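You operate a simulated robot arm through the tools that you are given. There is no shell and no other tool. Be economical: measure what you need, move in short steps, check, and stop when the job is done.

You run a simulated two-armed robot. Do the job below in one go: nothing can be reset, and whatever is moved stays where it is left.

JOB
Hold the grey cup on the right end of the pine bench steady with one hand, lift the blue stamp out of it with the other and set it down on the right end of the pine bench. Set down upright: blue stamp.

It is judged by the outcome, as a careful person would: the job done as asked, and still so three seconds after it is handed in. It fails if anything else is knocked over, pushed out of place, dropped, spilled or broken.

ROBOT AND FRAMES
Two 7-joint arms with two-finger parallel grippers on one trunk, on a base that drives. Base frame: it is fixed to the floor where the robot stands at the start and does not move with it; the origin is under the middle of the robot, x ahead of it, y to its left, z up; the surface under the hand at the start is at about z = 760. Units: mm, degrees, N and s.
The left shoulder is at the start at [20, 113, 1097], the right one opposite. With the tool pointing down near the work surface each hand reaches from about 240 to 600 mm from the robot's upright axis, wherever it stands, measured 20 degrees to its own side. Places, roughly: grey cup (10x9x11 cm) [500, 0, 800]; right end of the pine bench [700, -200, 800]. Payload 1.57 kg a hand.
The tool frame of a hand sits at the grasp point between the pads (the TCP): z along the fingers, y along the line on which they close. The tips reach 30 mm beyond it. The gripper opens to 80 mm. The fingers are 17 mm wide and 12 mm thick; the gripper's body (40 by 82 mm) begins 80 mm behind the TCP.
Orientation is that of the tool frame in the base frame, as [roll, pitch, yaw] about the fixed x, y, z axes, in that order (R = Rz(yaw) Ry(pitch) Rx(roll)). With the fingers straight down and closing along the base's y, the tool's x points along the base's -x, its y along +y and its z along -z.

CONTROLS
- The arms move only by the tool arm_command. It takes "left_plan", "right_plan" or both (then of equal length, played together; a hand with none holds still); each is a list of rows, each a list of 7 numbers: the shift along the tool's x, y, z in units of 300 mm (1.0 is 300 mm), then the turn, a rotation vector about the tool's x, y, z in units of 45 degrees (1.0 is 45 degrees), then the finger opening in mm, from 0 to 80. In form: [[dx, dy, dz, rx, ry, rz, fingers], ...]. A call has 1 to 10 rows; each row is the pose to reach, as a shift and turn from the pose commanded when the call began, along the tool's axes at that moment. A call with a number of a shift or a turn outside -1 to 1 is refused whole. Rows are played at 5 a second. More than 50 mm and 8.6 degrees between two rows, or a gripper value outside its range, and nothing of the call is played. A pose out of reach is approached as far as the arm can. The call stops where the force on the tool passes 40 N (or 10 N more than at its start, if that is more) or the arm is blocked; 0.2 s more then pass. Each finger travels about 45 mm/s and halts on what it meets, pressing with about 41 N; the grip force reading is that of the motor and also rises with nothing between the fingers. The clock runs only during rows and for 0.2 s after the last one: add rows that repeat a pose to give the fingers time. It gives the time, the measured TCP pose, the force on the tool (base axes), the opening and the grip force at its end, in the units of the frame above (readings bear some noise), with the torque about the TCP (base axes, N m) and any sound that the robot's microphone picked up.
- Cameras (640 x 400 px; columns grow to the right, rows downward): "scene" is now at [79.8, -6, 1222.6]; the picture's right is [-0.03, -1.00, 0.00], its down [-0.60, 0.02, -0.80] and it looks along [0.80, -0.02, -0.60] (base axes); focal length 253 px, centre (320, 200). "left" rides on the left gripper at [72, 7, -122] in its tool frame; the picture's right is [-0.09, 1.00, 0.00], its down [-0.84, -0.08, -0.54] and it looks along [-0.54, -0.05, 0.84] (tool axes); focal length 238 px, centre (320, 200). "right" rides on the right gripper at [72, -7, -122] in its tool frame; the picture's right is [0.09, 1.00, 0.00], its down [-0.84, 0.08, -0.54] and it looks along [-0.54, 0.05, 0.84] (tool axes); focal length 238 px, centre (320, 200). There is no depth. A picture from a camera that has moved, and an enlarged one, comes with that camera's place and axes in the base frame and with its lens. The place of the scene camera against the robot may be out by one fixed shift of up to 25 mm in any direction.
- get_image(camera): a new picture of that camera. The clock stands still meanwhile.
- move_column(by): slides the trunk up (or, below 0, down) by that many mm; the arms and the scene camera ride with it, the base frame stays. It gives what a move gives, with no picture.
- roll_base(legs): drives the robot by 1 to 6 legs, each [ahead, left, turn to the left] in mm, mm and degrees, along the robot's own axes; the way and the turn of a leg run together, so that a leg with both is an arc; at most 1500 mm and 180 degrees a leg. The arms and the cameras ride along, it lands a little off, and it stops where it bumps. It gives what a move gives.
- pan_tilt(pan, tilt): turns the head with the scene camera to pan (to the left, within 80 degrees either way) and tilt (down, from -29 to 69), counted from straight ahead of the robot. It gives what a move gives.
- close_up(camera, box): a new picture of the part [left, top, right, bottom] of that camera's present view, enlarged. The clock stands still meanwhile.
- sign_off(): hands the job in; it is judged then, once.

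Go step by step. Nothing tells you exact positions but the pictures and the camera data: compare them with the known pose of the tool, close in by small moves and look again before you grip or let go. The budget is 120 turns and 88 pictures, counting those below and the enlarged ones. Unless the task says otherwise, let go and move clear before handing in, and close with one line.

The tools are called by a JSON object that holds its "api" and its "payload". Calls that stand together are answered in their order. arm_command: Moves the arms, as the interface text tells. Its arguments: {"type":"object","properties":{"left_plan":{"type":"array","items":{"type":"array","items":{"type":"number"}}},"right_plan":{"type":"array","items":{"type":"array","items":{"type":"number"}}}},"required":[]} The other tools are called the same way: move_column (by) slides the trunk up or down; roll_base (legs) drives the base; pan_tilt (pan, tilt) turns the head that bears the scene camera; get_image (camera) takes a picture; close_up (camera, box) takes an enlarged picture of a part of a camera's view; sign_off () hands the job in.

At the start:

```text
clock: 0.0
left_position: [345.1, 205.0, 965.3]
left_tcp_rot: [-180.0, -0.1, 179.9]
left_force: [-1.0, 0.3, 0.3]
left_moment: [0.01, -0.03, 0.03]
left_width: 79.9
left_grip_force: 0.1
right_position: [442.6, -133.0, 1038.5]
right_tcp_rot: [179.9, 0.0, -179.9]
right_force: [0.7, -0.3, 0.5]
right_moment: [0.04, 0.0, 0.04]
right_width: 80.0
right_grip_force: 0.0
trunk travel left (down, up): [-150.0, 420.0]
robot x, y, heading: [3.2, -1.0, 0.2]
head pan, tilt: [-1.7, 36.9]
```

scene: 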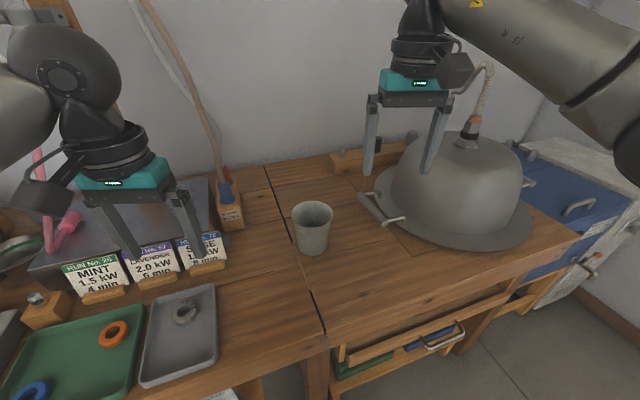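
right: 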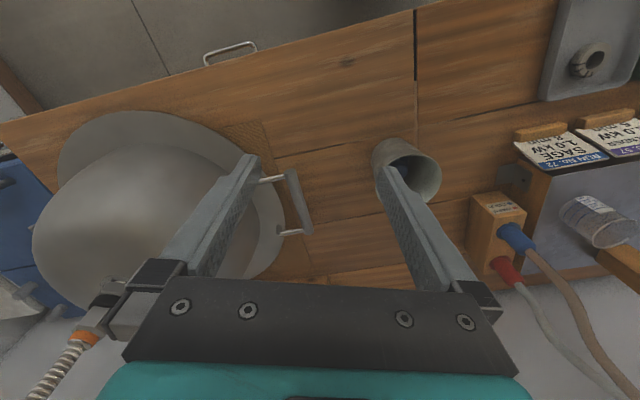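
left: 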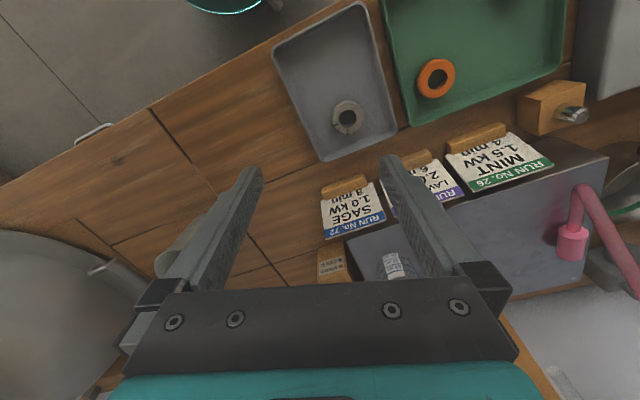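

The grey cup stands in the middle of the view, with the stamp hidden inside it and a large dome to its right. I'll take a closer look at the cup from the scene and right-hand cameras.

{"api": "close_up", "payload": {"camera": "scene", "box": [240, 160, 400, 280]}}

{"api": "close_up", "payload": {"camera": "right", "box": [340, 110, 480, 220]}}

```text
3.33 times, centred on (320, 220) of scene
camera zoom: at [79.8, -6.0, 1222.6], right [-0.03, -1.0, 0.0], down [-0.6, 0.02, -0.8], along [0.8, -0.02, -0.6], focal length 844 px, centre (320, 133)
```

zoom: 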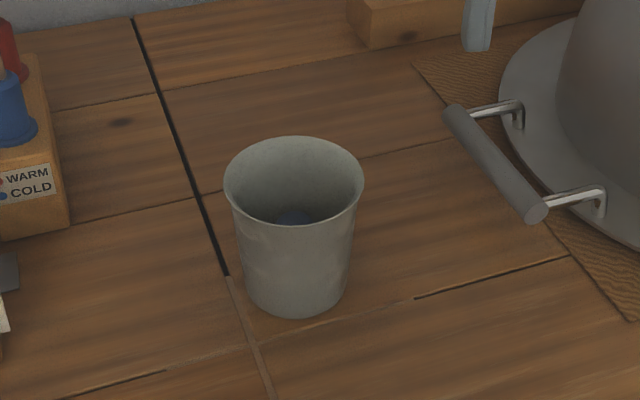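

```text
3.64 times, centred on (410, 165) of right
camera zoom: at [370.6, -139.3, 1161.6], right [-0.09, 1.0, 0.0], down [0.84, 0.08, 0.54], along [0.54, 0.05, -0.84], focal length 867 px, centre (-7, 327)
```

zoom: 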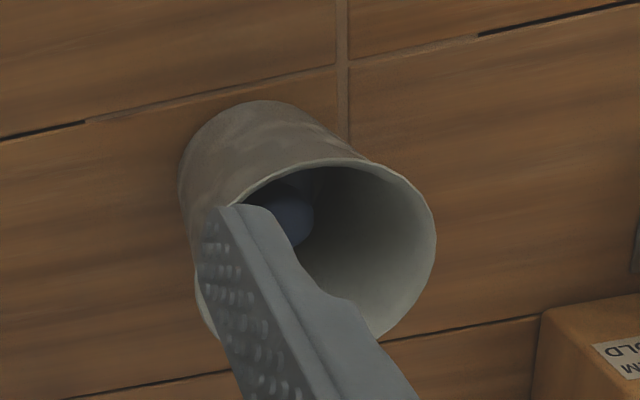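

The cup is near (505, 5), its rim at about z 870 and roughly 90 mm wide, with a blue knob low inside on the far side. I'll tilt the right hand so its camera looks straight down into the cup.

{"api": "arm_command", "payload": {"right_plan": [[-0.04, 0.093, 0.026, 0, 0.145, 0, 80], [-0.083, 0.187, 0.05, 0, 0.29, 0, 80], [-0.125, 0.28, 0.077, 0, 0.436, 0, 80], [-0.166, 0.373, 0.1, 0, 0.58, 0, 80], [-0.208, 0.467, 0.128, 0, 0.727, 0, 80], [-0.208, 0.467, 0.128, 0, 0.727, 0, 80]]}}

{"api": "get_image", "payload": {"camera": "right"}}

{"api": "get_image", "payload": {"camera": "scene"}}

```text
clock: 1.4
left_position: [343.6, 204.0, 964.9]
left_tcp_rot: [179.9, 0.1, -180.0]
left_force: [-0.1, -0.5, -0.1]
left_moment: [0.02, -0.01, -0.03]
left_width: 79.9
left_grip_force: 0.1
right_position: [432.7, -10.9, 1001.0]
right_tcp_rot: [180.0, -32.6, -180.0]
right_force: [0.3, 0.9, -0.6]
right_moment: [-0.01, 0.01, -0.02]
right_width: 80.3
right_grip_force: 0.2
right hand out of reach, approached as far as the arm can: row 4, 5, 6
trunk travel left (down, up): [-150.0, 420.0]
robot x, y, heading: [-1.0, -3.6, -0.3]
head pan, tilt: [-1.7, 36.9]
```

```text
82 pictures are left
camera right: at [436.4, -17.0, 1144.7], right [-0.08, 1.0, 0.05], down [1.0, 0.08, 0.01], along [0.0, 0.05, -1.0], focal length 238 px, centre (320, 200)
```

right: 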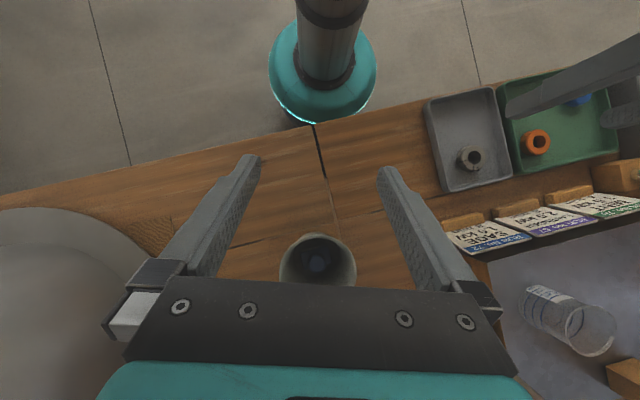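

```text
81 pictures are left
camera scene: at [80.0, -6.4, 1222.6], right [-0.03, -1.0, 0.0], down [-0.6, 0.02, -0.8], along [0.8, -0.02, -0.6], focal length 253 px, centre (320, 200)
```

scene: 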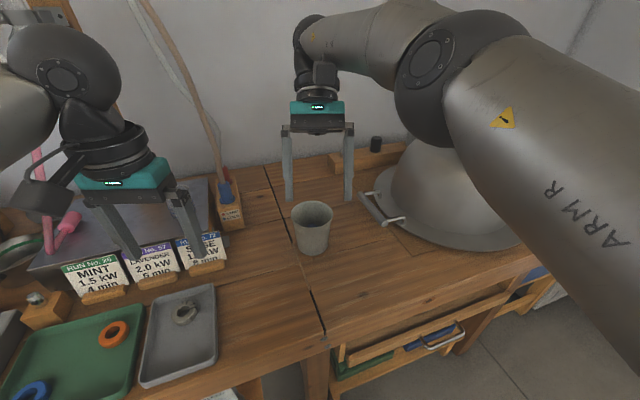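

The rim centre is near (508, 0) and the knob is inside, close to the middle. I'll enlarge the view.

{"api": "close_up", "payload": {"camera": "right", "box": [268, 222, 368, 285]}}

```text
6.35 times, centred on (318, 254) of right
camera zoom: at [436.4, -17.0, 1144.7], right [-0.08, 1.0, 0.05], down [1.0, 0.08, 0.01], along [0.0, 0.05, -1.0], focal length 1513 px, centre (333, -140)
```

zoom: 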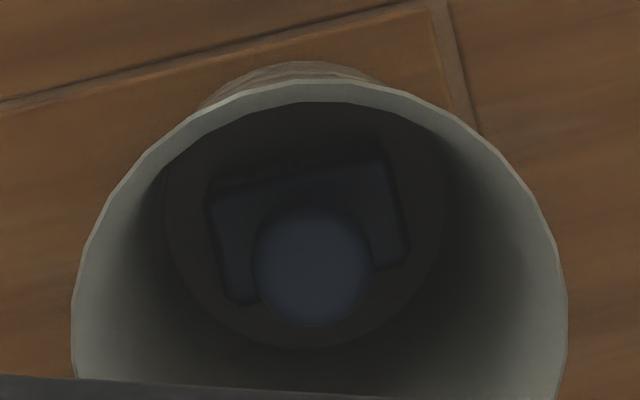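

The stamp stands upright in the cup: a base of about 45x26 mm and a 26 mm knob near z 806, centred close to (526, 2). The cup axis is near x 520. I'll hold the wall with a tilted left hand and have the right hand, yawed 90°, take the knob, so I first bring the right hand back upright.

{"api": "arm_command", "payload": {"right_plan": [[0.003, -0.08, -0.013, 0, -0.145, 0, 80], [0.006, -0.16, -0.026, 0, -0.29, 0, 80], [0.009, -0.24, -0.04, 0, -0.436, 0, 80], [0.012, -0.32, -0.053, 0, -0.58, 0, 80], [0.015, -0.397, -0.066, 0, -0.727, 0, 80], [0.015, -0.397, -0.066, 0, -0.727, 0, 80]]}}

{"api": "arm_command", "payload": {"right_plan": [[0, 0, 0, 0, 0, -0.16, 80], [0, 0, 0, 0, 0, -0.33, 80], [0, 0, 0, 0, 0, -0.5, 80], [0, 0, 0, 0, 0, -0.67, 80], [0, 0, 0, 0, 0, -0.84, 80], [0, 0, 0, 0, 0, -1, 80]]}}

{"api": "arm_command", "payload": {"right_plan": [[0, 0, 0, 0, 0, -0.16, 80], [0, 0, 0, 0, 0, -0.33, 80], [0, 0, 0, 0, 0, -0.5, 80], [0, 0, 0, 0, 0, -0.67, 80], [0, 0, 0, 0, 0, -0.84, 80], [0, 0, 0, 0, 0, -1, 80]]}}

```text
clock: 2.8
left_position: [344.2, 205.2, 966.6]
left_tcp_rot: [-180.0, 0.0, 180.0]
left_force: [0.4, -0.1, 0.3]
left_moment: [-0.03, 0.0, 0.01]
left_width: 80.2
left_grip_force: 0.1
right_position: [439.0, -130.0, 1020.5]
right_tcp_rot: [-180.0, 0.3, -180.0]
right_force: [-0.5, 0.2, -0.7]
right_moment: [0.04, 0.01, 0.01]
right_width: 80.0
right_grip_force: 0.0
trunk travel left (down, up): [-150.0, 420.0]
robot x, y, heading: [-1.5, 4.0, -0.2]
head pan, tilt: [-1.7, 36.9]
```

```text
clock: 4.2
left_position: [344.7, 204.6, 965.3]
left_tcp_rot: [179.9, 0.0, 180.0]
left_force: [-0.1, 0.6, -0.5]
left_moment: [0.02, -0.01, 0.0]
left_width: 80.1
left_grip_force: 0.0
right_position: [439.4, -130.0, 1021.1]
right_tcp_rot: [-180.0, 0.1, -134.8]
right_force: [-0.4, -0.8, 0.3]
right_moment: [-0.02, 0.04, 0.0]
right_width: 80.1
right_grip_force: 0.1
trunk travel left (down, up): [-150.0, 420.0]
robot x, y, heading: [-0.4, 3.1, -0.2]
head pan, tilt: [-1.7, 36.9]
```

```text
clock: 5.6
left_position: [344.5, 205.2, 966.0]
left_tcp_rot: [-179.9, -0.1, 180.0]
left_force: [-0.3, -0.7, 0.5]
left_moment: [-0.01, 0.01, 0.01]
left_width: 80.0
left_grip_force: 0.1
right_position: [287.6, -53.9, 1012.8]
right_tcp_rot: [-179.9, 0.0, -91.0]
right_force: [0.0, 0.4, 0.6]
right_moment: [0.0, 0.0, -0.02]
right_width: 80.0
right_grip_force: 0.0
right hand out of reach, approached as far as the arm can: row 1, 2, 3, 4, 5, 6
trunk travel left (down, up): [-150.0, 420.0]
robot x, y, heading: [-1.0, -0.0, -0.2]
head pan, tilt: [-1.7, 36.9]
```

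Yaw 90 is past the right wrist's range there, but yaw 45 worked. That still suits the plan: left pinch on the far-left wall, tilted, and the right fingers closing along the cup's other diagonal. I'll send the right hand back to its parked pose at yaw 45.

{"api": "arm_command", "payload": {"right_plan": [[0.06, -0.08, -0.01, 0, 0, 0.16, 80], [0.12, -0.16, -0.02, 0, 0, 0.33, 80], [0.18, -0.25, -0.03, 0, 0, 0.5, 80], [0.24, -0.33, -0.03, 0, 0, 0.67, 80], [0.3, -0.42, -0.03, 0, 0, 0.84, 80], [0.37, -0.5, -0.03, 0, 0, 1, 80], [0.37, -0.5, -0.03, 0, 0, 1, 80]]}}

{"api": "arm_command", "payload": {"left_plan": [[0, 0, 0, 0, 0, 0.16, 80], [0, 0, 0, 0, 0, 0.33, 80], [0, 0, 0, 0, 0, 0.5, 80], [0, 0, 0, 0, 0, 0.67, 80], [0, 0, 0, 0, 0, 0.84, 80], [0, 0, 0, 0, 0, 1, 80], [0, 0, 0, 0, 0, 1, 80]]}}

```text
clock: 7.2
left_position: [343.1, 206.0, 966.9]
left_tcp_rot: [-180.0, 0.1, 180.0]
left_force: [-0.2, 0.6, 0.1]
left_moment: [-0.01, 0.02, -0.01]
left_width: 80.3
left_grip_force: 0.1
right_position: [434.9, -164.8, 1024.0]
right_tcp_rot: [-180.0, 0.0, -135.4]
right_force: [0.0, 0.5, 0.7]
right_moment: [-0.01, 0.04, 0.03]
right_width: 80.1
right_grip_force: 0.0
right hand out of reach, approached as far as the arm can: row 1, 2, 3, 6, 7
trunk travel left (down, up): [-150.0, 420.0]
robot x, y, heading: [-1.8, 0.8, -0.1]
head pan, tilt: [-1.7, 36.9]
```

```text
clock: 8.8
left_position: [344.0, 205.9, 966.5]
left_tcp_rot: [180.0, 0.1, 134.9]
left_force: [-0.2, 0.5, -0.4]
left_moment: [0.0, -0.02, -0.03]
left_width: 79.9
left_grip_force: 0.0
right_position: [434.3, -162.9, 1024.0]
right_tcp_rot: [-180.0, 0.1, -135.2]
right_force: [0.3, -0.7, 0.4]
right_moment: [-0.03, -0.01, -0.01]
right_width: 80.0
right_grip_force: 0.2
trunk travel left (down, up): [-150.0, 420.0]
robot x, y, heading: [-0.3, -0.9, -0.1]
head pan, tilt: [-1.7, 36.9]
```

Right hand is parked. Now I tilt the left hand 45° and bring it to a viewing pose behind the planned pinch point on the far-left rim.

{"api": "arm_command", "payload": {"left_plan": [[-0.09, 0.013, 0.013, 0, -0.16, 0, 80], [-0.19, 0.026, 0.026, 0, -0.33, 0, 80], [-0.29, 0.039, 0.039, 0, -0.5, 0, 80], [-0.38, 0.052, 0.052, 0, -0.67, 0, 80], [-0.48, 0.065, 0.065, 0, -0.84, 0, 80], [-0.577, 0.077, 0.077, 0, -1, 0, 80], [-0.577, 0.077, 0.077, 0, -1, 0, 80]]}}

{"api": "get_image", "payload": {"camera": "left"}}

{"api": "get_image", "payload": {"camera": "scene"}}

{"api": "get_image", "payload": {"camera": "right"}}

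```text
clock: 10.4
left_position: [482.8, 98.9, 942.5]
left_tcp_rot: [179.9, 45.1, 135.0]
left_force: [0.2, -0.2, -0.5]
left_moment: [0.0, 0.01, 0.0]
left_width: 80.3
left_grip_force: 0.0
right_position: [434.8, -163.1, 1022.9]
right_tcp_rot: [-179.9, 0.1, -135.2]
right_force: [-0.6, 1.1, -0.4]
right_moment: [-0.02, -0.01, 0.0]
right_width: 79.9
right_grip_force: 0.1
trunk travel left (down, up): [-150.0, 420.0]
robot x, y, heading: [1.6, -0.0, -0.3]
head pan, tilt: [-1.7, 36.9]
```

```text
79 pictures are left
camera left: at [391.5, 201.3, 978.5], right [0.75, 0.66, 0.07], down [0.09, -0.2, 0.98], along [0.66, -0.73, -0.21], focal length 238 px, centre (320, 200)
```

left: 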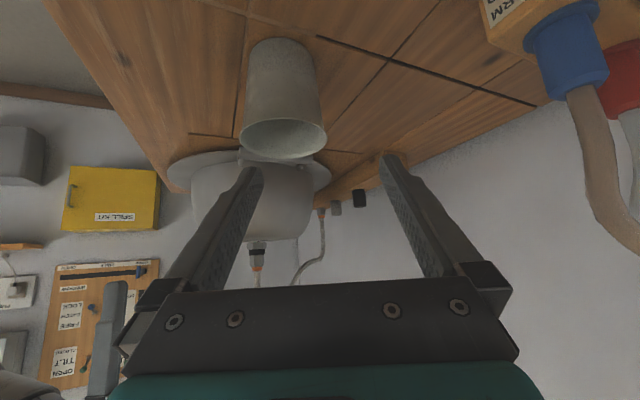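

```text
78 pictures are left
camera scene: at [79.8, -6.0, 1222.7], right [-0.03, -1.0, 0.0], down [-0.6, 0.02, -0.8], along [0.8, -0.02, -0.6], focal length 253 px, centre (320, 200)
```

scene: 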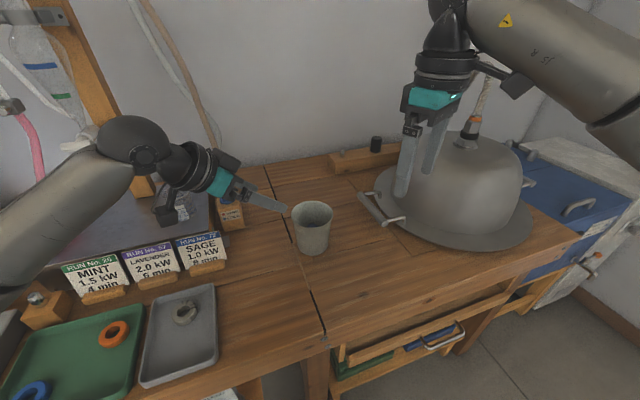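

```text
77 pictures are left
camera right: at [388.2, -218.6, 1146.8], right [-0.77, 0.64, 0.0], down [0.54, 0.65, 0.54], along [0.35, 0.42, -0.84], focal length 238 px, centre (320, 200)
```

right: 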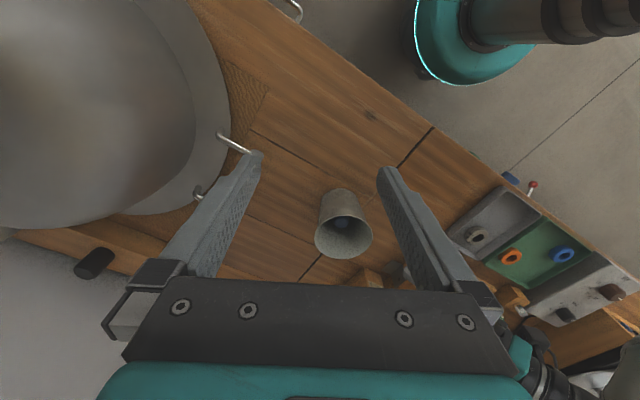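

I'll zoom both wrist views to fix the cup rim by triangulation.

{"api": "close_up", "payload": {"camera": "left", "box": [220, 30, 348, 170]}}

{"api": "close_up", "payload": {"camera": "right", "box": [294, 176, 394, 266]}}

```text
2.86 times, centred on (284, 100) of left
camera zoom: at [391.5, 201.3, 978.5], right [0.75, 0.66, 0.07], down [0.09, -0.2, 0.98], along [0.66, -0.73, -0.21], focal length 681 px, centre (423, 486)
```

zoom: 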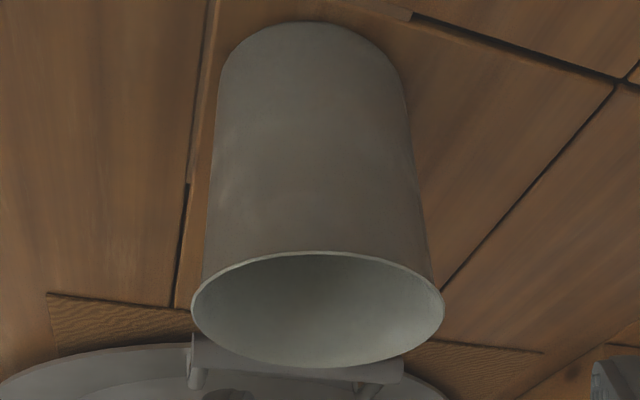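

```text
4.44 times, centred on (344, 221) of right
camera zoom: at [388.2, -218.6, 1146.8], right [-0.77, 0.64, 0.0], down [0.54, 0.65, 0.54], along [0.35, 0.42, -0.84], focal length 1059 px, centre (213, 107)
```

zoom: 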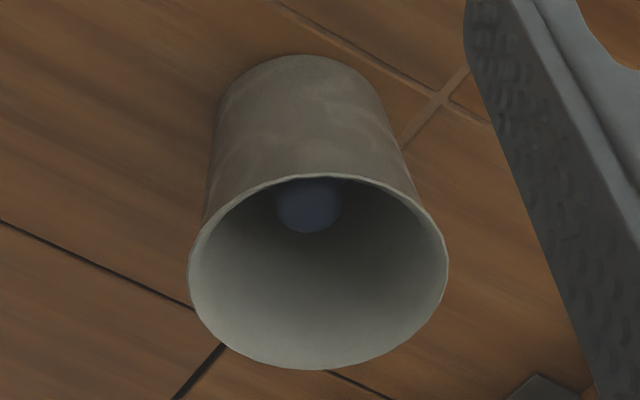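

The two rays meet at the rim centre (524, 3, 859), outer radius about 46, which matches the earlier views. I'll narrow the left gripper to 40 mm and advance halfway to the pinch.

{"api": "arm_command", "payload": {"left_plan": [[0.02, 0.016, 0, 0, 0, 0, 60], [0.02, 0.016, 0.1, 0, 0, 0, 40], [0.02, 0.016, 0.2, 0, 0, 0, 40], [0.02, 0.016, 0.25, 0, 0, 0, 40], [0.02, 0.016, 0.25, 0, 0, 0, 40]]}}

{"api": "get_image", "payload": {"camera": "left"}}

{"api": "close_up", "payload": {"camera": "right", "box": [274, 156, 434, 266]}}

```text
clock: 11.6
left_position: [520.6, 67.6, 888.5]
left_tcp_rot: [179.7, 45.4, 134.9]
left_force: [-2.5, 2.7, 14.5]
left_moment: [-0.31, 0.12, -0.09]
left_width: 39.5
left_grip_force: 0.0
right_position: [433.7, -163.2, 1022.9]
right_tcp_rot: [-180.0, 0.2, -135.1]
right_force: [-0.4, -0.4, -0.6]
right_moment: [0.0, -0.02, -0.02]
right_width: 80.0
right_grip_force: 0.0
trunk travel left (down, up): [-150.0, 420.0]
robot x, y, heading: [-2.2, 1.1, -0.1]
head pan, tilt: [-1.7, 36.9]
```

```text
74 pictures are left
camera left: at [428.7, 169.9, 923.4], right [0.75, 0.66, 0.07], down [0.09, -0.2, 0.98], along [0.66, -0.73, -0.21], focal length 238 px, centre (320, 200)
```

left: 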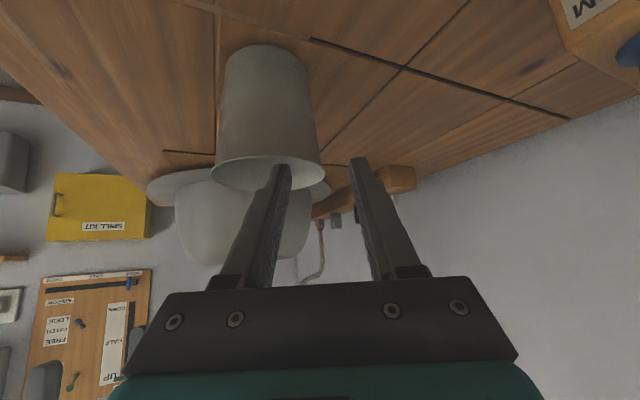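

```text
3.64 times, centred on (354, 211) of right
camera zoom: at [387.1, -218.4, 1147.4], right [-0.77, 0.64, 0.0], down [0.54, 0.65, 0.54], along [0.35, 0.42, -0.84], focal length 867 px, centre (196, 160)
```

zoom: 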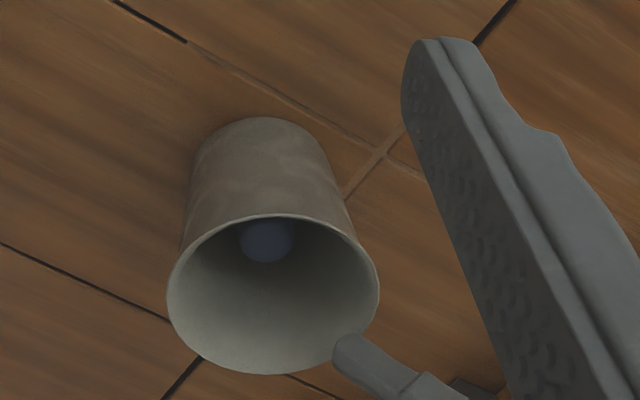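

The left tool felt 14.5 N: a corner of the inner fingertip came down on the rim, and the cup looks unmoved. I'll back off, rise above the pinch point and roll 5° to match the wall taper, so the descent is vertical with only the tip going in.

{"api": "arm_command", "payload": {"left_plan": [[0, 0, -0.1, 0, 0, 0, 40], [0, 0, -0.2, 0, 0, 0, 40], [-0.09, 0.0, -0.1, 0.038, 0, -0.038, 40], [-0.177, 0.004, -0.021, 0.078, 0, -0.078, 40], [-0.177, 0.004, -0.021, 0.078, 0, -0.078, 40]]}}

{"api": "get_image", "payload": {"camera": "left"}}

{"api": "close_up", "payload": {"camera": "right", "box": [274, 156, 434, 266]}}

```text
clock: 12.8
left_position: [545.0, 45.3, 926.1]
left_tcp_rot: [-173.0, 44.8, 140.0]
left_force: [-0.1, -0.4, 1.2]
left_moment: [0.01, 0.0, 0.01]
left_width: 40.2
left_grip_force: 0.1
right_position: [435.4, -163.0, 1022.9]
right_tcp_rot: [-179.9, 0.0, -135.0]
right_force: [-1.1, 0.2, 0.4]
right_moment: [0.02, 0.0, -0.02]
right_width: 80.3
right_grip_force: 0.0
trunk travel left (down, up): [-150.0, 420.0]
robot x, y, heading: [-1.8, -2.6, -0.0]
head pan, tilt: [-1.7, 36.9]
```

```text
72 pictures are left
camera left: at [455.5, 149.3, 961.5], right [0.75, 0.66, -0.02], down [0.15, -0.14, 0.98], along [0.64, -0.74, -0.21], focal length 238 px, centre (320, 200)
```

left: 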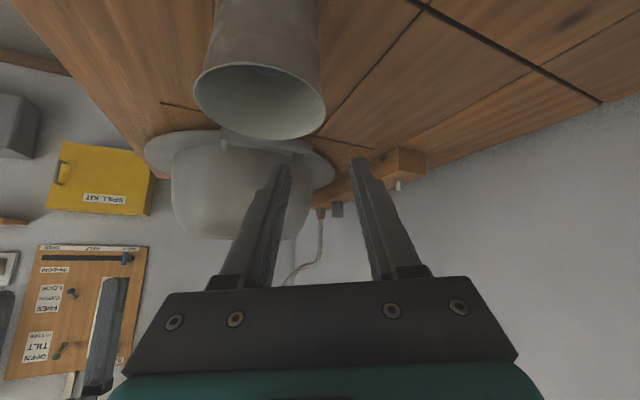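

```text
3.64 times, centred on (354, 211) of right
camera zoom: at [388.1, -218.6, 1146.8], right [-0.77, 0.64, 0.0], down [0.54, 0.65, 0.54], along [0.35, 0.42, -0.84], focal length 867 px, centre (196, 160)
```

zoom: 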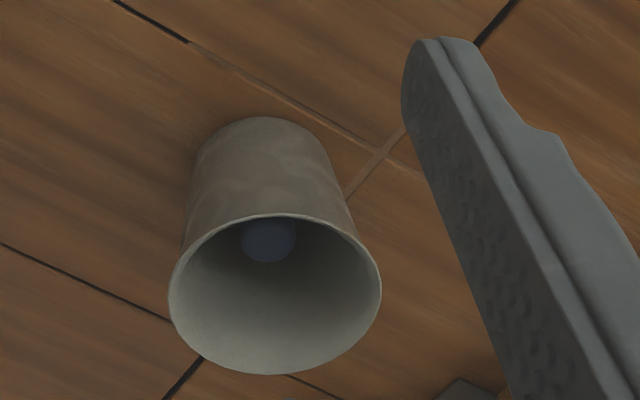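

The cup is unmoved and the roll is in the right direction. I'll descend 33 mm straight down and check where the fingertips straddle the rim.

{"api": "arm_command", "payload": {"left_plan": [[0.039, 0.005, 0.039, 0, 0, 0, 40], [0.077, 0.0096, 0.077, 0, 0, 0, 40], [0.077, 0.0096, 0.077, 0, 0, 0, 40]]}}

{"api": "close_up", "payload": {"camera": "left", "box": [180, 20, 420, 200]}}

{"api": "close_up", "payload": {"camera": "scene", "box": [240, 160, 400, 280]}}

{"api": "close_up", "payload": {"camera": "right", "box": [274, 156, 434, 286]}}

```text
clock: 13.6
left_position: [545.0, 46.1, 894.2]
left_tcp_rot: [-172.9, 44.8, 140.0]
left_force: [0.2, 0.7, -0.4]
left_moment: [-0.01, 0.01, 0.0]
left_width: 39.9
left_grip_force: 0.0
right_position: [435.5, -164.0, 1023.2]
right_tcp_rot: [-179.8, 0.0, -135.0]
right_force: [-0.1, 0.0, -0.1]
right_moment: [-0.01, 0.0, -0.01]
right_width: 80.2
right_grip_force: 0.1
trunk travel left (down, up): [-150.0, 420.0]
robot x, y, heading: [-1.7, 2.6, -0.1]
head pan, tilt: [-1.7, 36.9]
```

```text
2.22 times, centred on (300, 110) of left
camera zoom: at [455.6, 149.8, 929.0], right [0.75, 0.66, -0.02], down [0.15, -0.14, 0.98], along [0.64, -0.74, -0.21], focal length 530 px, centre (364, 400)
```

zoom: 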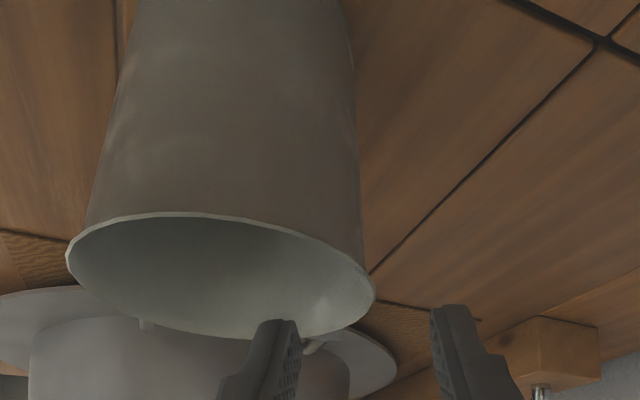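

```text
3.33 times, centred on (320, 220) of scene
camera zoom: at [79.8, -6.0, 1222.6], right [-0.03, -1.0, 0.0], down [-0.6, 0.02, -0.8], along [0.8, -0.02, -0.6], focal length 844 px, centre (320, 133)
```

zoom: 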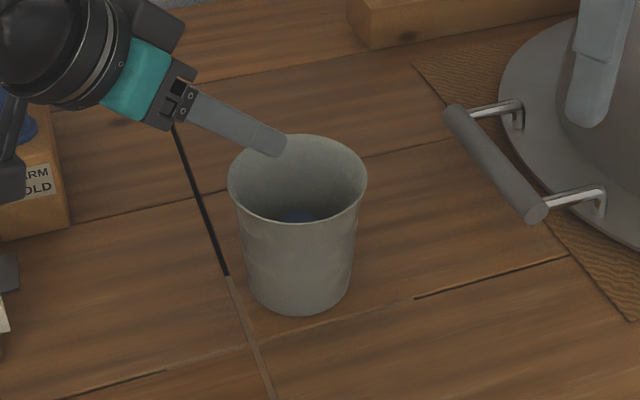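

```text
3.08 times, centred on (354, 221) of right
camera zoom: at [388.2, -218.6, 1146.8], right [-0.77, 0.64, 0.0], down [0.54, 0.65, 0.54], along [0.35, 0.42, -0.84], focal length 733 px, centre (215, 135)
```

zoom: 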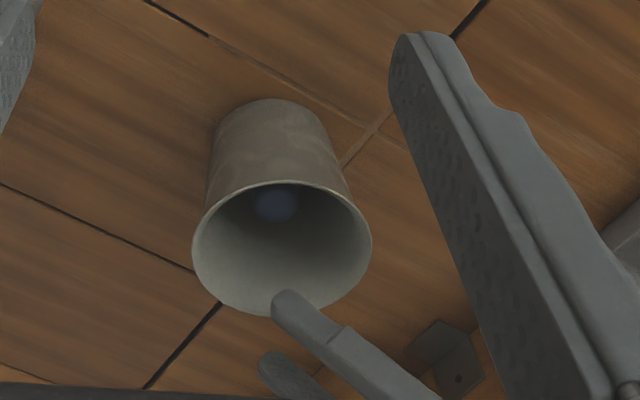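

The rim wall lies midway between the two fingertips. I'll lower the last 22 mm so the tips reach about 15 mm below the rim.

{"api": "arm_command", "payload": {"left_plan": [[0.026, 0.0032, 0.026, 0, 0, 0, 40], [0.052, 0.0064, 0.052, 0, 0, 0, 40], [0.052, 0.0064, 0.052, 0, 0, 0, 40]]}}

{"api": "close_up", "payload": {"camera": "left", "box": [180, 20, 420, 200]}}

{"api": "close_up", "payload": {"camera": "scene", "box": [240, 160, 400, 280]}}

```text
clock: 14.4
left_position: [544.0, 44.8, 872.0]
left_tcp_rot: [-172.9, 44.8, 140.0]
left_force: [-0.6, -0.2, -0.4]
left_moment: [0.02, -0.01, 0.03]
left_width: 40.6
left_grip_force: 0.0
right_position: [434.4, -163.8, 1022.5]
right_tcp_rot: [-179.9, 0.0, -135.2]
right_force: [0.6, 0.4, -0.3]
right_moment: [0.02, 0.01, -0.01]
right_width: 79.9
right_grip_force: 0.1
trunk travel left (down, up): [-150.0, 420.0]
robot x, y, heading: [-3.2, 1.2, 0.1]
head pan, tilt: [-1.7, 36.9]
```

```text
2.22 times, centred on (300, 110) of left
camera zoom: at [455.1, 149.6, 906.9], right [0.75, 0.66, -0.02], down [0.15, -0.14, 0.98], along [0.64, -0.74, -0.21], focal length 530 px, centre (364, 400)
```

zoom: 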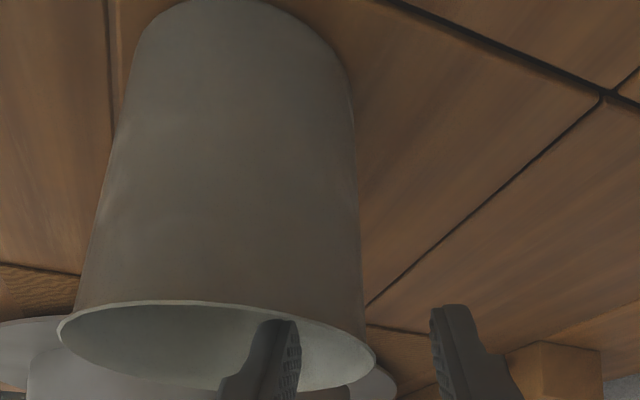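

```text
3.33 times, centred on (320, 220) of scene
camera zoom: at [79.8, -6.0, 1222.6], right [-0.03, -1.0, 0.0], down [-0.6, 0.02, -0.8], along [0.8, -0.02, -0.6], focal length 844 px, centre (320, 133)
```

zoom: 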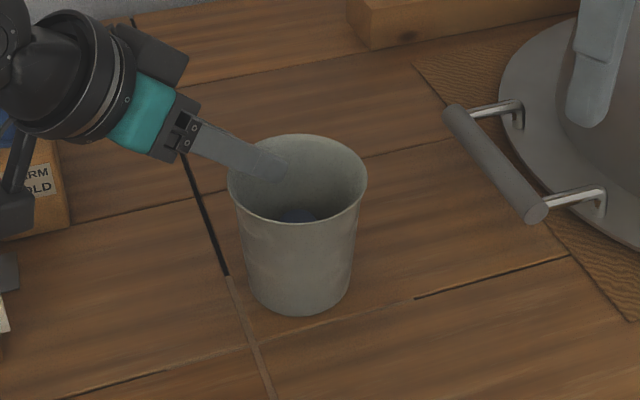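

Both tips straddle the wall. I'll close part way to 16 mm and check centring before pinching.

{"api": "arm_command", "payload": {"left_plan": [[0, 0, 0, 0, 0, 0, 26], [0, 0, 0, 0, 0, 0, 16], [0, 0, 0, 0, 0, 0, 16]]}}

{"api": "close_up", "payload": {"camera": "left", "box": [220, 80, 400, 220]}}

{"api": "close_up", "payload": {"camera": "right", "box": [274, 156, 434, 286]}}

```text
clock: 15.2
left_position: [544.5, 45.4, 871.1]
left_tcp_rot: [-173.1, 44.8, 140.0]
left_force: [0.2, 0.6, 0.0]
left_moment: [0.0, -0.01, 0.02]
left_width: 15.7
left_grip_force: 0.0
right_position: [434.0, -164.2, 1022.9]
right_tcp_rot: [-180.0, 0.0, -135.2]
right_force: [-0.2, 0.0, -0.3]
right_moment: [-0.01, -0.01, 0.02]
right_width: 79.9
right_grip_force: 0.0
trunk travel left (down, up): [-150.0, 420.0]
robot x, y, heading: [1.5, -0.6, 0.2]
head pan, tilt: [-1.7, 36.9]
```

```text
2.86 times, centred on (310, 150) of left
camera zoom: at [455.1, 149.6, 907.1], right [0.75, 0.66, -0.02], down [0.15, -0.14, 0.98], along [0.64, -0.74, -0.21], focal length 681 px, centre (349, 343)
```

zoom: 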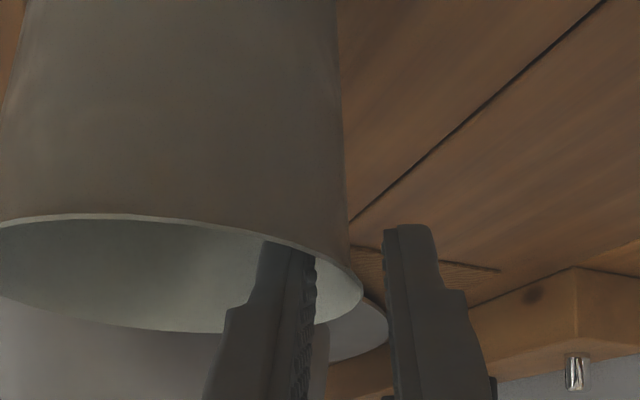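

```text
3.08 times, centred on (354, 221) of right
camera zoom: at [388.2, -218.6, 1146.8], right [-0.77, 0.64, 0.0], down [0.54, 0.65, 0.54], along [0.35, 0.42, -0.84], focal length 733 px, centre (215, 135)
```

zoom: 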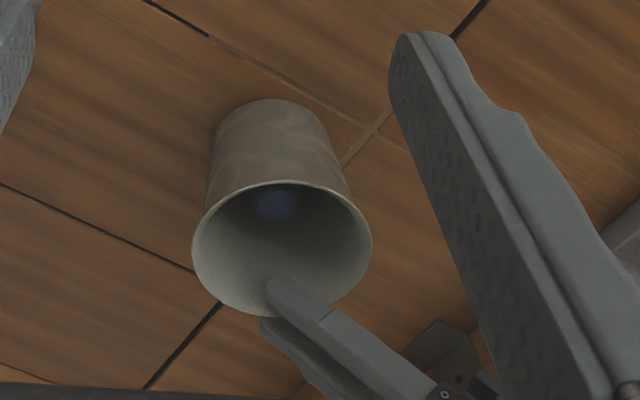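

The tip is inside and roughly centred on the wall. Pinching now.

{"api": "arm_command", "payload": {"left_plan": [[0, 0, 0, 0, 0, 0, 10], [0, 0, 0, 0, 0, 0, 6], [0, 0, 0, 0, 0, 0, 2], [0, 0, 0, 0, 0, 0, 0], [0, 0, 0, 0, 0, 0, 0]]}}

{"api": "close_up", "payload": {"camera": "right", "box": [274, 156, 434, 286]}}

{"api": "close_up", "payload": {"camera": "scene", "box": [240, 160, 400, 280]}}

```text
clock: 16.4
left_position: [545.0, 46.2, 873.0]
left_tcp_rot: [-173.1, 44.8, 139.9]
left_force: [-1.4, -0.5, 1.8]
left_moment: [-0.05, 0.09, 0.0]
left_width: 6.3
left_grip_force: 26.1
right_position: [434.0, -165.0, 1023.1]
right_tcp_rot: [-180.0, 0.1, -135.1]
right_force: [0.0, 0.2, 0.7]
right_moment: [0.0, 0.01, 0.03]
right_width: 80.2
right_grip_force: 0.0
trunk travel left (down, up): [-150.0, 420.0]
robot x, y, heading: [-3.3, 3.6, -0.2]
head pan, tilt: [-1.7, 36.9]
```

```text
3.08 times, centred on (354, 221) of right
camera zoom: at [388.0, -218.7, 1146.8], right [-0.77, 0.64, 0.0], down [0.54, 0.65, 0.54], along [0.35, 0.42, -0.84], focal length 733 px, centre (215, 135)
```

zoom: 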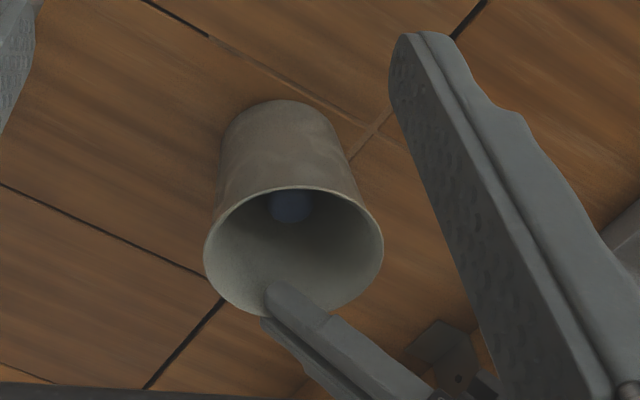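

```text
3.33 times, centred on (320, 220) of scene
camera zoom: at [79.6, -6.1, 1222.7], right [-0.03, -1.0, 0.0], down [-0.6, 0.02, -0.8], along [0.8, -0.02, -0.6], focal length 844 px, centre (320, 133)
```

zoom: 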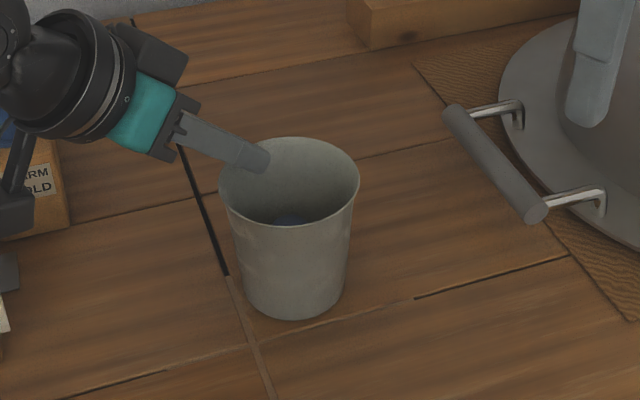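

The pinch holds: 6.3 mm between the pads, 26 N, and the cup is upright within a few millimetres of where it stood. I'll bring the right hand over the cup at yaw 45.

{"api": "arm_command", "payload": {"right_plan": [[-0.12, 0.04, 0, 0, 0, 0, 80], [-0.24, 0.08, 0.03, 0, 0, 0, 80], [-0.36, 0.12, 0.08, 0, 0, 0, 80], [-0.48, 0.16, 0.14, 0, 0, 0, 80], [-0.613, 0.203, 0.2, 0, 0, 0, 80], [-0.613, 0.203, 0.2, 0, 0, 0, 80]]}}

{"api": "get_image", "payload": {"camera": "right"}}

{"api": "get_image", "payload": {"camera": "scene"}}

```text
clock: 17.8
left_position: [544.3, 44.8, 871.9]
left_tcp_rot: [-173.2, 44.9, 139.9]
left_force: [-0.2, 0.2, 3.8]
left_moment: [0.02, 0.15, 0.0]
left_width: 5.7
left_grip_force: 26.0
right_position: [486.4, -35.9, 985.7]
right_tcp_rot: [-179.9, -0.1, -135.0]
right_force: [-0.5, -0.6, 1.1]
right_moment: [-0.03, -0.01, -0.02]
right_width: 80.0
right_grip_force: 0.1
right hand out of reach, approached as far as the arm can: row 3, 4, 5, 6
trunk travel left (down, up): [-150.0, 420.0]
robot x, y, heading: [2.3, 0.3, 0.2]
head pan, tilt: [-1.7, 36.9]
```

```text
61 pictures are left
camera right: at [440.0, -91.6, 1108.4], right [-0.77, 0.64, 0.0], down [0.54, 0.65, 0.54], along [0.35, 0.42, -0.84], focal length 238 px, centre (320, 200)
```

right: 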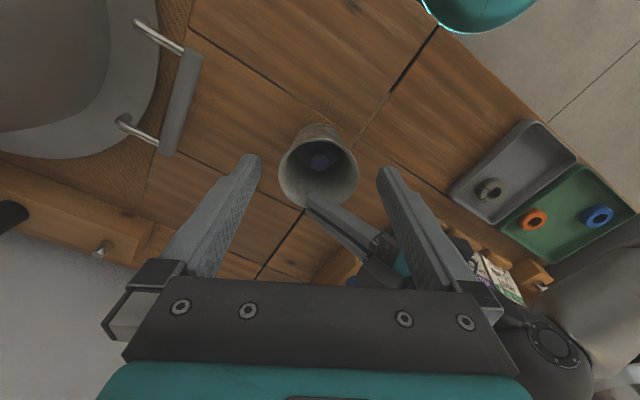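

```text
60 pictures are left
camera scene: at [79.5, -6.3, 1222.7], right [-0.03, -1.0, 0.0], down [-0.6, 0.02, -0.8], along [0.8, -0.02, -0.6], focal length 253 px, centre (320, 200)
```

scene: 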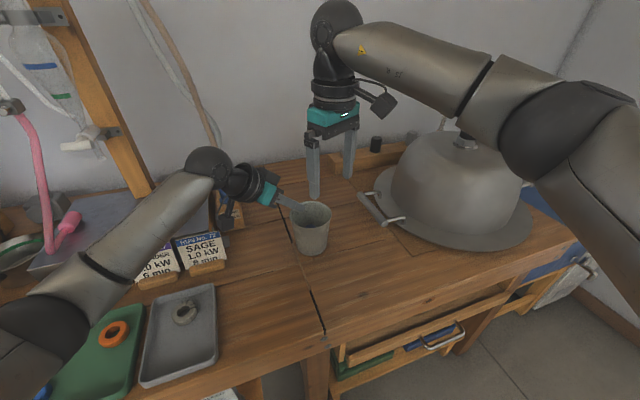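

The right arm stopped short at yaw 45. Yaw 20 also clears the left hand, so I'll turn back 25° while moving over the cup.

{"api": "arm_command", "payload": {"right_plan": [[0, 0, 0, 0, 0, 0.18, 80], [0, 0, 0, 0, 0, 0.37, 80], [-0.05, 0.005, 0.02, 0, 0, 0.55, 80], [-0.1, 0.01, 0.04, 0, 0, 0.55, 80], [-0.186, 0.021, 0.067, 0, 0, 0.55, 80], [-0.186, 0.021, 0.067, 0, 0, 0.55, 80]]}}

{"api": "get_image", "payload": {"camera": "right"}}

```text
clock: 19.2
left_position: [543.8, 45.3, 872.1]
left_tcp_rot: [-173.0, 44.8, 140.0]
left_force: [0.6, -1.7, 5.0]
left_moment: [-0.13, 0.1, 0.0]
left_width: 5.9
left_grip_force: 26.0
right_position: [521.9, 7.5, 963.6]
right_tcp_rot: [-179.9, 0.0, -159.9]
right_force: [-0.4, 0.7, 0.0]
right_moment: [-0.02, -0.02, -0.01]
right_width: 80.1
right_grip_force: 0.0
trunk travel left (down, up): [-150.0, 420.0]
robot x, y, heading: [0.2, 1.9, 0.0]
head pan, tilt: [-1.7, 36.9]
```

```text
59 pictures are left
camera right: at [455.5, -23.3, 1088.1], right [-0.43, 0.9, 0.0], down [0.76, 0.36, 0.54], along [0.49, 0.23, -0.84], focal length 238 px, centre (320, 200)
```

right: 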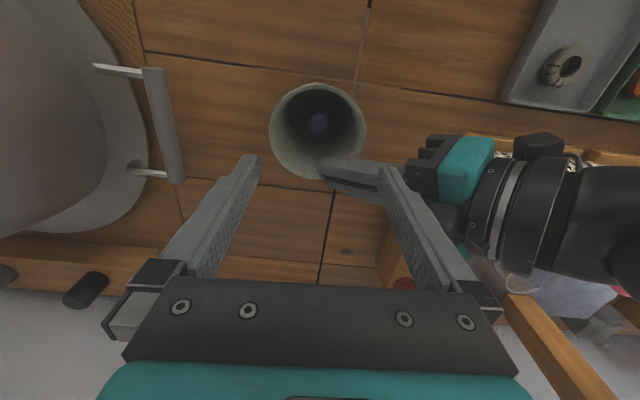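

In position over the cup. I'll zoom to locate the knob against the tool.

{"api": "close_up", "payload": {"camera": "right", "box": [262, 75, 382, 190]}}

{"api": "close_up", "payload": {"camera": "scene", "box": [240, 140, 400, 280]}}

```text
3.48 times, centred on (322, 132) of right
camera zoom: at [455.5, -23.3, 1088.1], right [-0.43, 0.9, 0.0], down [0.76, 0.36, 0.54], along [0.49, 0.23, -0.84], focal length 829 px, centre (313, 435)
```

zoom: 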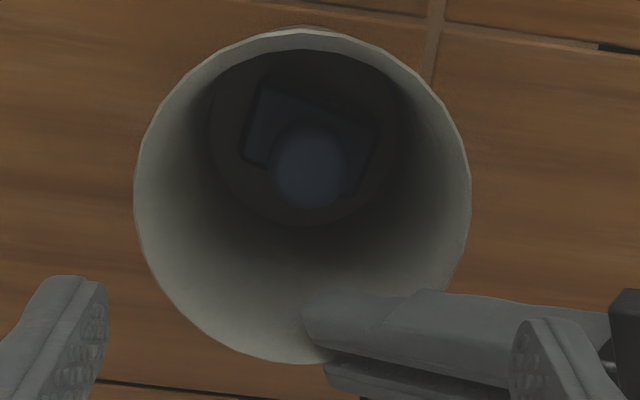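

```text
2.86 times, centred on (320, 210) of scene
camera zoom: at [79.6, -6.0, 1222.7], right [-0.03, -1.0, 0.0], down [-0.6, 0.02, -0.8], along [0.8, -0.02, -0.6], focal length 724 px, centre (320, 171)
```

zoom: 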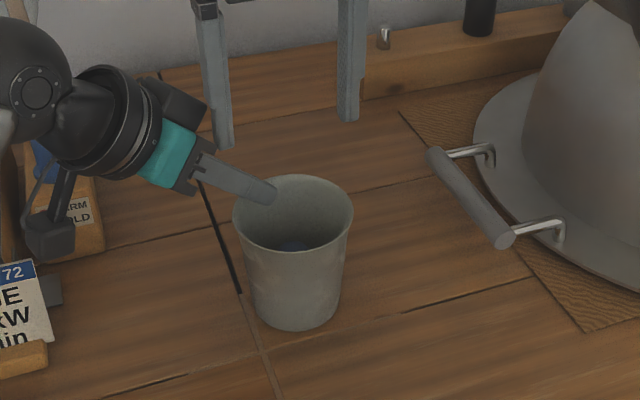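

The knob is near (524.5, 8.2, 806), upright, and the hand is almost above it. I'll turn 13° more for clearance from the left finger, narrow to 36 mm and start descending.

{"api": "arm_command", "payload": {"right_plan": [[-0.009, -0.001, 0.03, 0, 0, -0.15, 60], [-0.009, -0.001, 0.08, 0, 0, -0.29, 44], [-0.009, -0.001, 0.13, 0, 0, -0.29, 36], [-0.009, -0.001, 0.16, 0, 0, -0.29, 36], [-0.009, -0.001, 0.16, 0, 0, -0.29, 36]]}}

{"api": "get_image", "payload": {"camera": "right"}}

{"api": "close_up", "payload": {"camera": "scene", "box": [220, 100, 400, 280]}}

```text
clock: 20.4
left_position: [544.2, 46.0, 872.2]
left_tcp_rot: [-173.1, 44.8, 140.0]
left_force: [1.1, -0.6, 4.8]
left_moment: [-0.03, 0.07, 0.04]
left_width: 5.5
left_grip_force: 25.5
right_position: [523.8, 9.0, 917.4]
right_tcp_rot: [179.9, 0.0, -146.7]
right_force: [-0.1, -0.2, 0.3]
right_moment: [-0.03, -0.01, -0.04]
right_width: 35.9
right_grip_force: 0.0
trunk travel left (down, up): [-150.0, 420.0]
robot x, y, heading: [0.2, 0.8, 0.1]
head pan, tilt: [-1.7, 36.9]
```

```text
56 pictures are left
camera right: at [466.9, -37.0, 1040.6], right [-0.62, 0.78, 0.0], down [0.66, 0.52, 0.54], along [0.42, 0.34, -0.84], focal length 238 px, centre (320, 200)
```

right: 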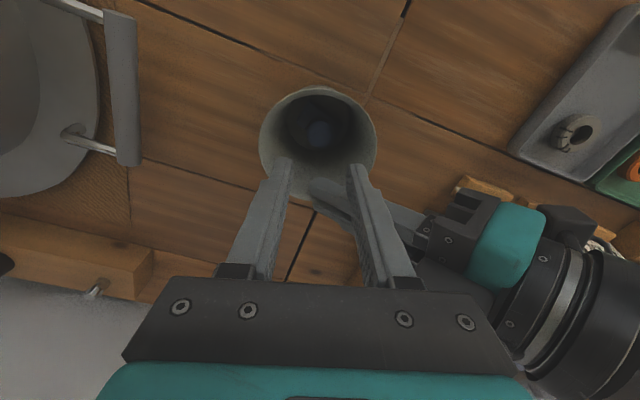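

```text
2.22 times, centred on (310, 190) of scene
camera zoom: at [79.5, -6.1, 1222.7], right [-0.03, -1.0, 0.0], down [-0.6, 0.02, -0.8], along [0.8, -0.02, -0.6], focal length 563 px, centre (342, 222)
```

zoom: 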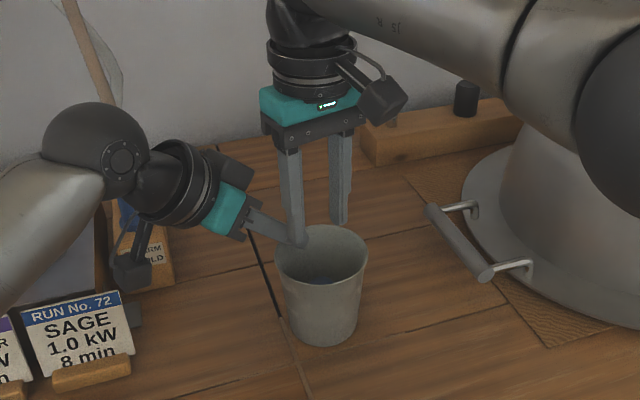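

Knob computes to (523.4, 7.7) and the TCP is at (523.8, 9), so they line up. I'll descend 50 mm and check inside the cup.

{"api": "arm_command", "payload": {"right_plan": [[0.001, -0.003, 0.08, 0, 0, 0, 36], [0.001, -0.003, 0.16, 0, 0, 0, 36], [0.001, -0.003, 0.16, 0, 0, 0, 36]]}}

{"api": "close_up", "payload": {"camera": "right", "box": [240, 70, 400, 190]}}

{"api": "close_up", "payload": {"camera": "scene", "box": [220, 100, 400, 280]}}

```text
clock: 21.2
left_position: [545.1, 45.8, 872.6]
left_tcp_rot: [-172.9, 44.8, 139.9]
left_force: [0.0, -0.8, 4.9]
left_moment: [-0.06, 0.12, 0.04]
left_width: 5.7
left_grip_force: 25.9
right_position: [523.9, 7.0, 869.1]
right_tcp_rot: [-179.9, 0.0, -146.7]
right_force: [0.1, 0.7, 0.2]
right_moment: [-0.02, -0.01, 0.0]
right_width: 36.2
right_grip_force: 0.2
trunk travel left (down, up): [-150.0, 420.0]
robot x, y, heading: [2.9, -2.1, 0.0]
head pan, tilt: [-1.7, 36.9]
```

```text
3.33 times, centred on (320, 130) of right
camera zoom: at [467.2, -37.4, 992.5], right [-0.62, 0.78, 0.0], down [0.66, 0.52, 0.54], along [0.42, 0.34, -0.84], focal length 794 px, centre (320, 433)
```

zoom: 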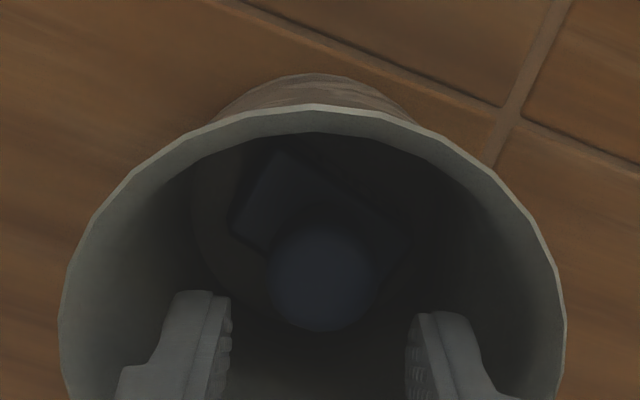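

```text
2.22 times, centred on (310, 190) of scene
camera zoom: at [79.5, -6.1, 1222.7], right [-0.03, -1.0, 0.0], down [-0.6, 0.02, -0.8], along [0.8, -0.02, -0.6], focal length 563 px, centre (342, 222)
```

zoom: 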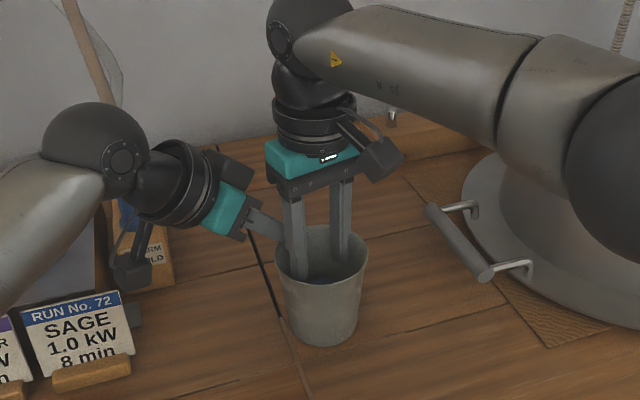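

Fingers straddle the knob evenly with room to the wall. Descending the last 43 mm, then closing.

{"api": "arm_command", "payload": {"right_plan": [[-0.005, 0.002, 0.05, 0, 0, 0, 36], [-0.005, 0.002, 0.1, 0, 0, 0, 36], [-0.005, 0.002, 0.143, 0, 0, 0, 36], [-0.005, 0.002, 0.143, 0, 0, 0, 36]]}}

{"api": "close_up", "payload": {"camera": "right", "box": [240, 70, 400, 190]}}

{"api": "close_up", "payload": {"camera": "scene", "box": [220, 100, 400, 280]}}

```text
clock: 22.2
left_position: [544.3, 45.8, 872.5]
left_tcp_rot: [-173.1, 44.7, 139.9]
left_force: [1.5, 2.2, -0.6]
left_moment: [-0.72, -0.96, 0.05]
left_width: 5.4
left_grip_force: 25.3
right_position: [525.5, 8.5, 829.1]
right_tcp_rot: [-179.8, 0.3, -146.8]
right_force: [4.1, -3.7, 20.0]
right_moment: [1.2, 0.46, -0.13]
right_width: 36.1
right_grip_force: 0.0
trunk travel left (down, up): [-150.0, 420.0]
robot x, y, heading: [-0.5, -1.1, 0.1]
head pan, tilt: [-1.7, 36.9]
```

```text
3.33 times, centred on (320, 130) of right
camera zoom: at [468.7, -36.8, 951.7], right [-0.62, 0.78, 0.0], down [0.66, 0.52, 0.55], along [0.43, 0.34, -0.84], focal length 794 px, centre (320, 433)
```

zoom: 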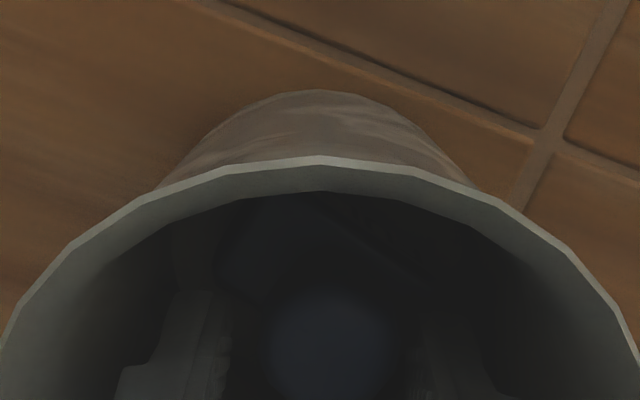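

```text
2.22 times, centred on (310, 190) of scene
camera zoom: at [79.1, -6.4, 1222.9], right [-0.03, -1.0, 0.0], down [-0.6, 0.02, -0.8], along [0.8, -0.02, -0.6], focal length 563 px, centre (342, 222)
```

zoom: 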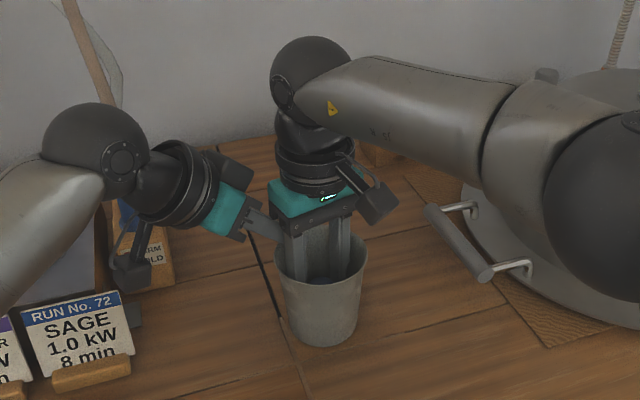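

Contact of about 20 N at TCP z 829: the right gripper body is touching the left fingers. The tips are already below the knob's equator, so I'll raise 3 mm to relieve it and close.

{"api": "arm_command", "payload": {"right_plan": [[0, 0, -0.015, 0, 0, 0, 36], [0, 0, -0.015, 0, 0, 0, 36]]}}

```text
clock: 22.8
left_position: [544.1, 46.1, 871.6]
left_tcp_rot: [-172.9, 44.7, 140.0]
left_force: [-5.7, 4.5, 3.6]
left_moment: [-0.44, -0.17, -0.09]
left_width: 5.3
left_grip_force: 25.5
right_position: [524.1, 7.4, 829.4]
right_tcp_rot: [-179.8, -0.3, -146.8]
right_force: [5.6, -4.4, 1.7]
right_moment: [0.54, 0.44, -0.19]
right_width: 36.3
right_grip_force: 0.0
trunk travel left (down, up): [-150.0, 420.0]
robot x, y, heading: [-1.2, -1.4, 0.1]
head pan, tilt: [-1.7, 36.9]
```

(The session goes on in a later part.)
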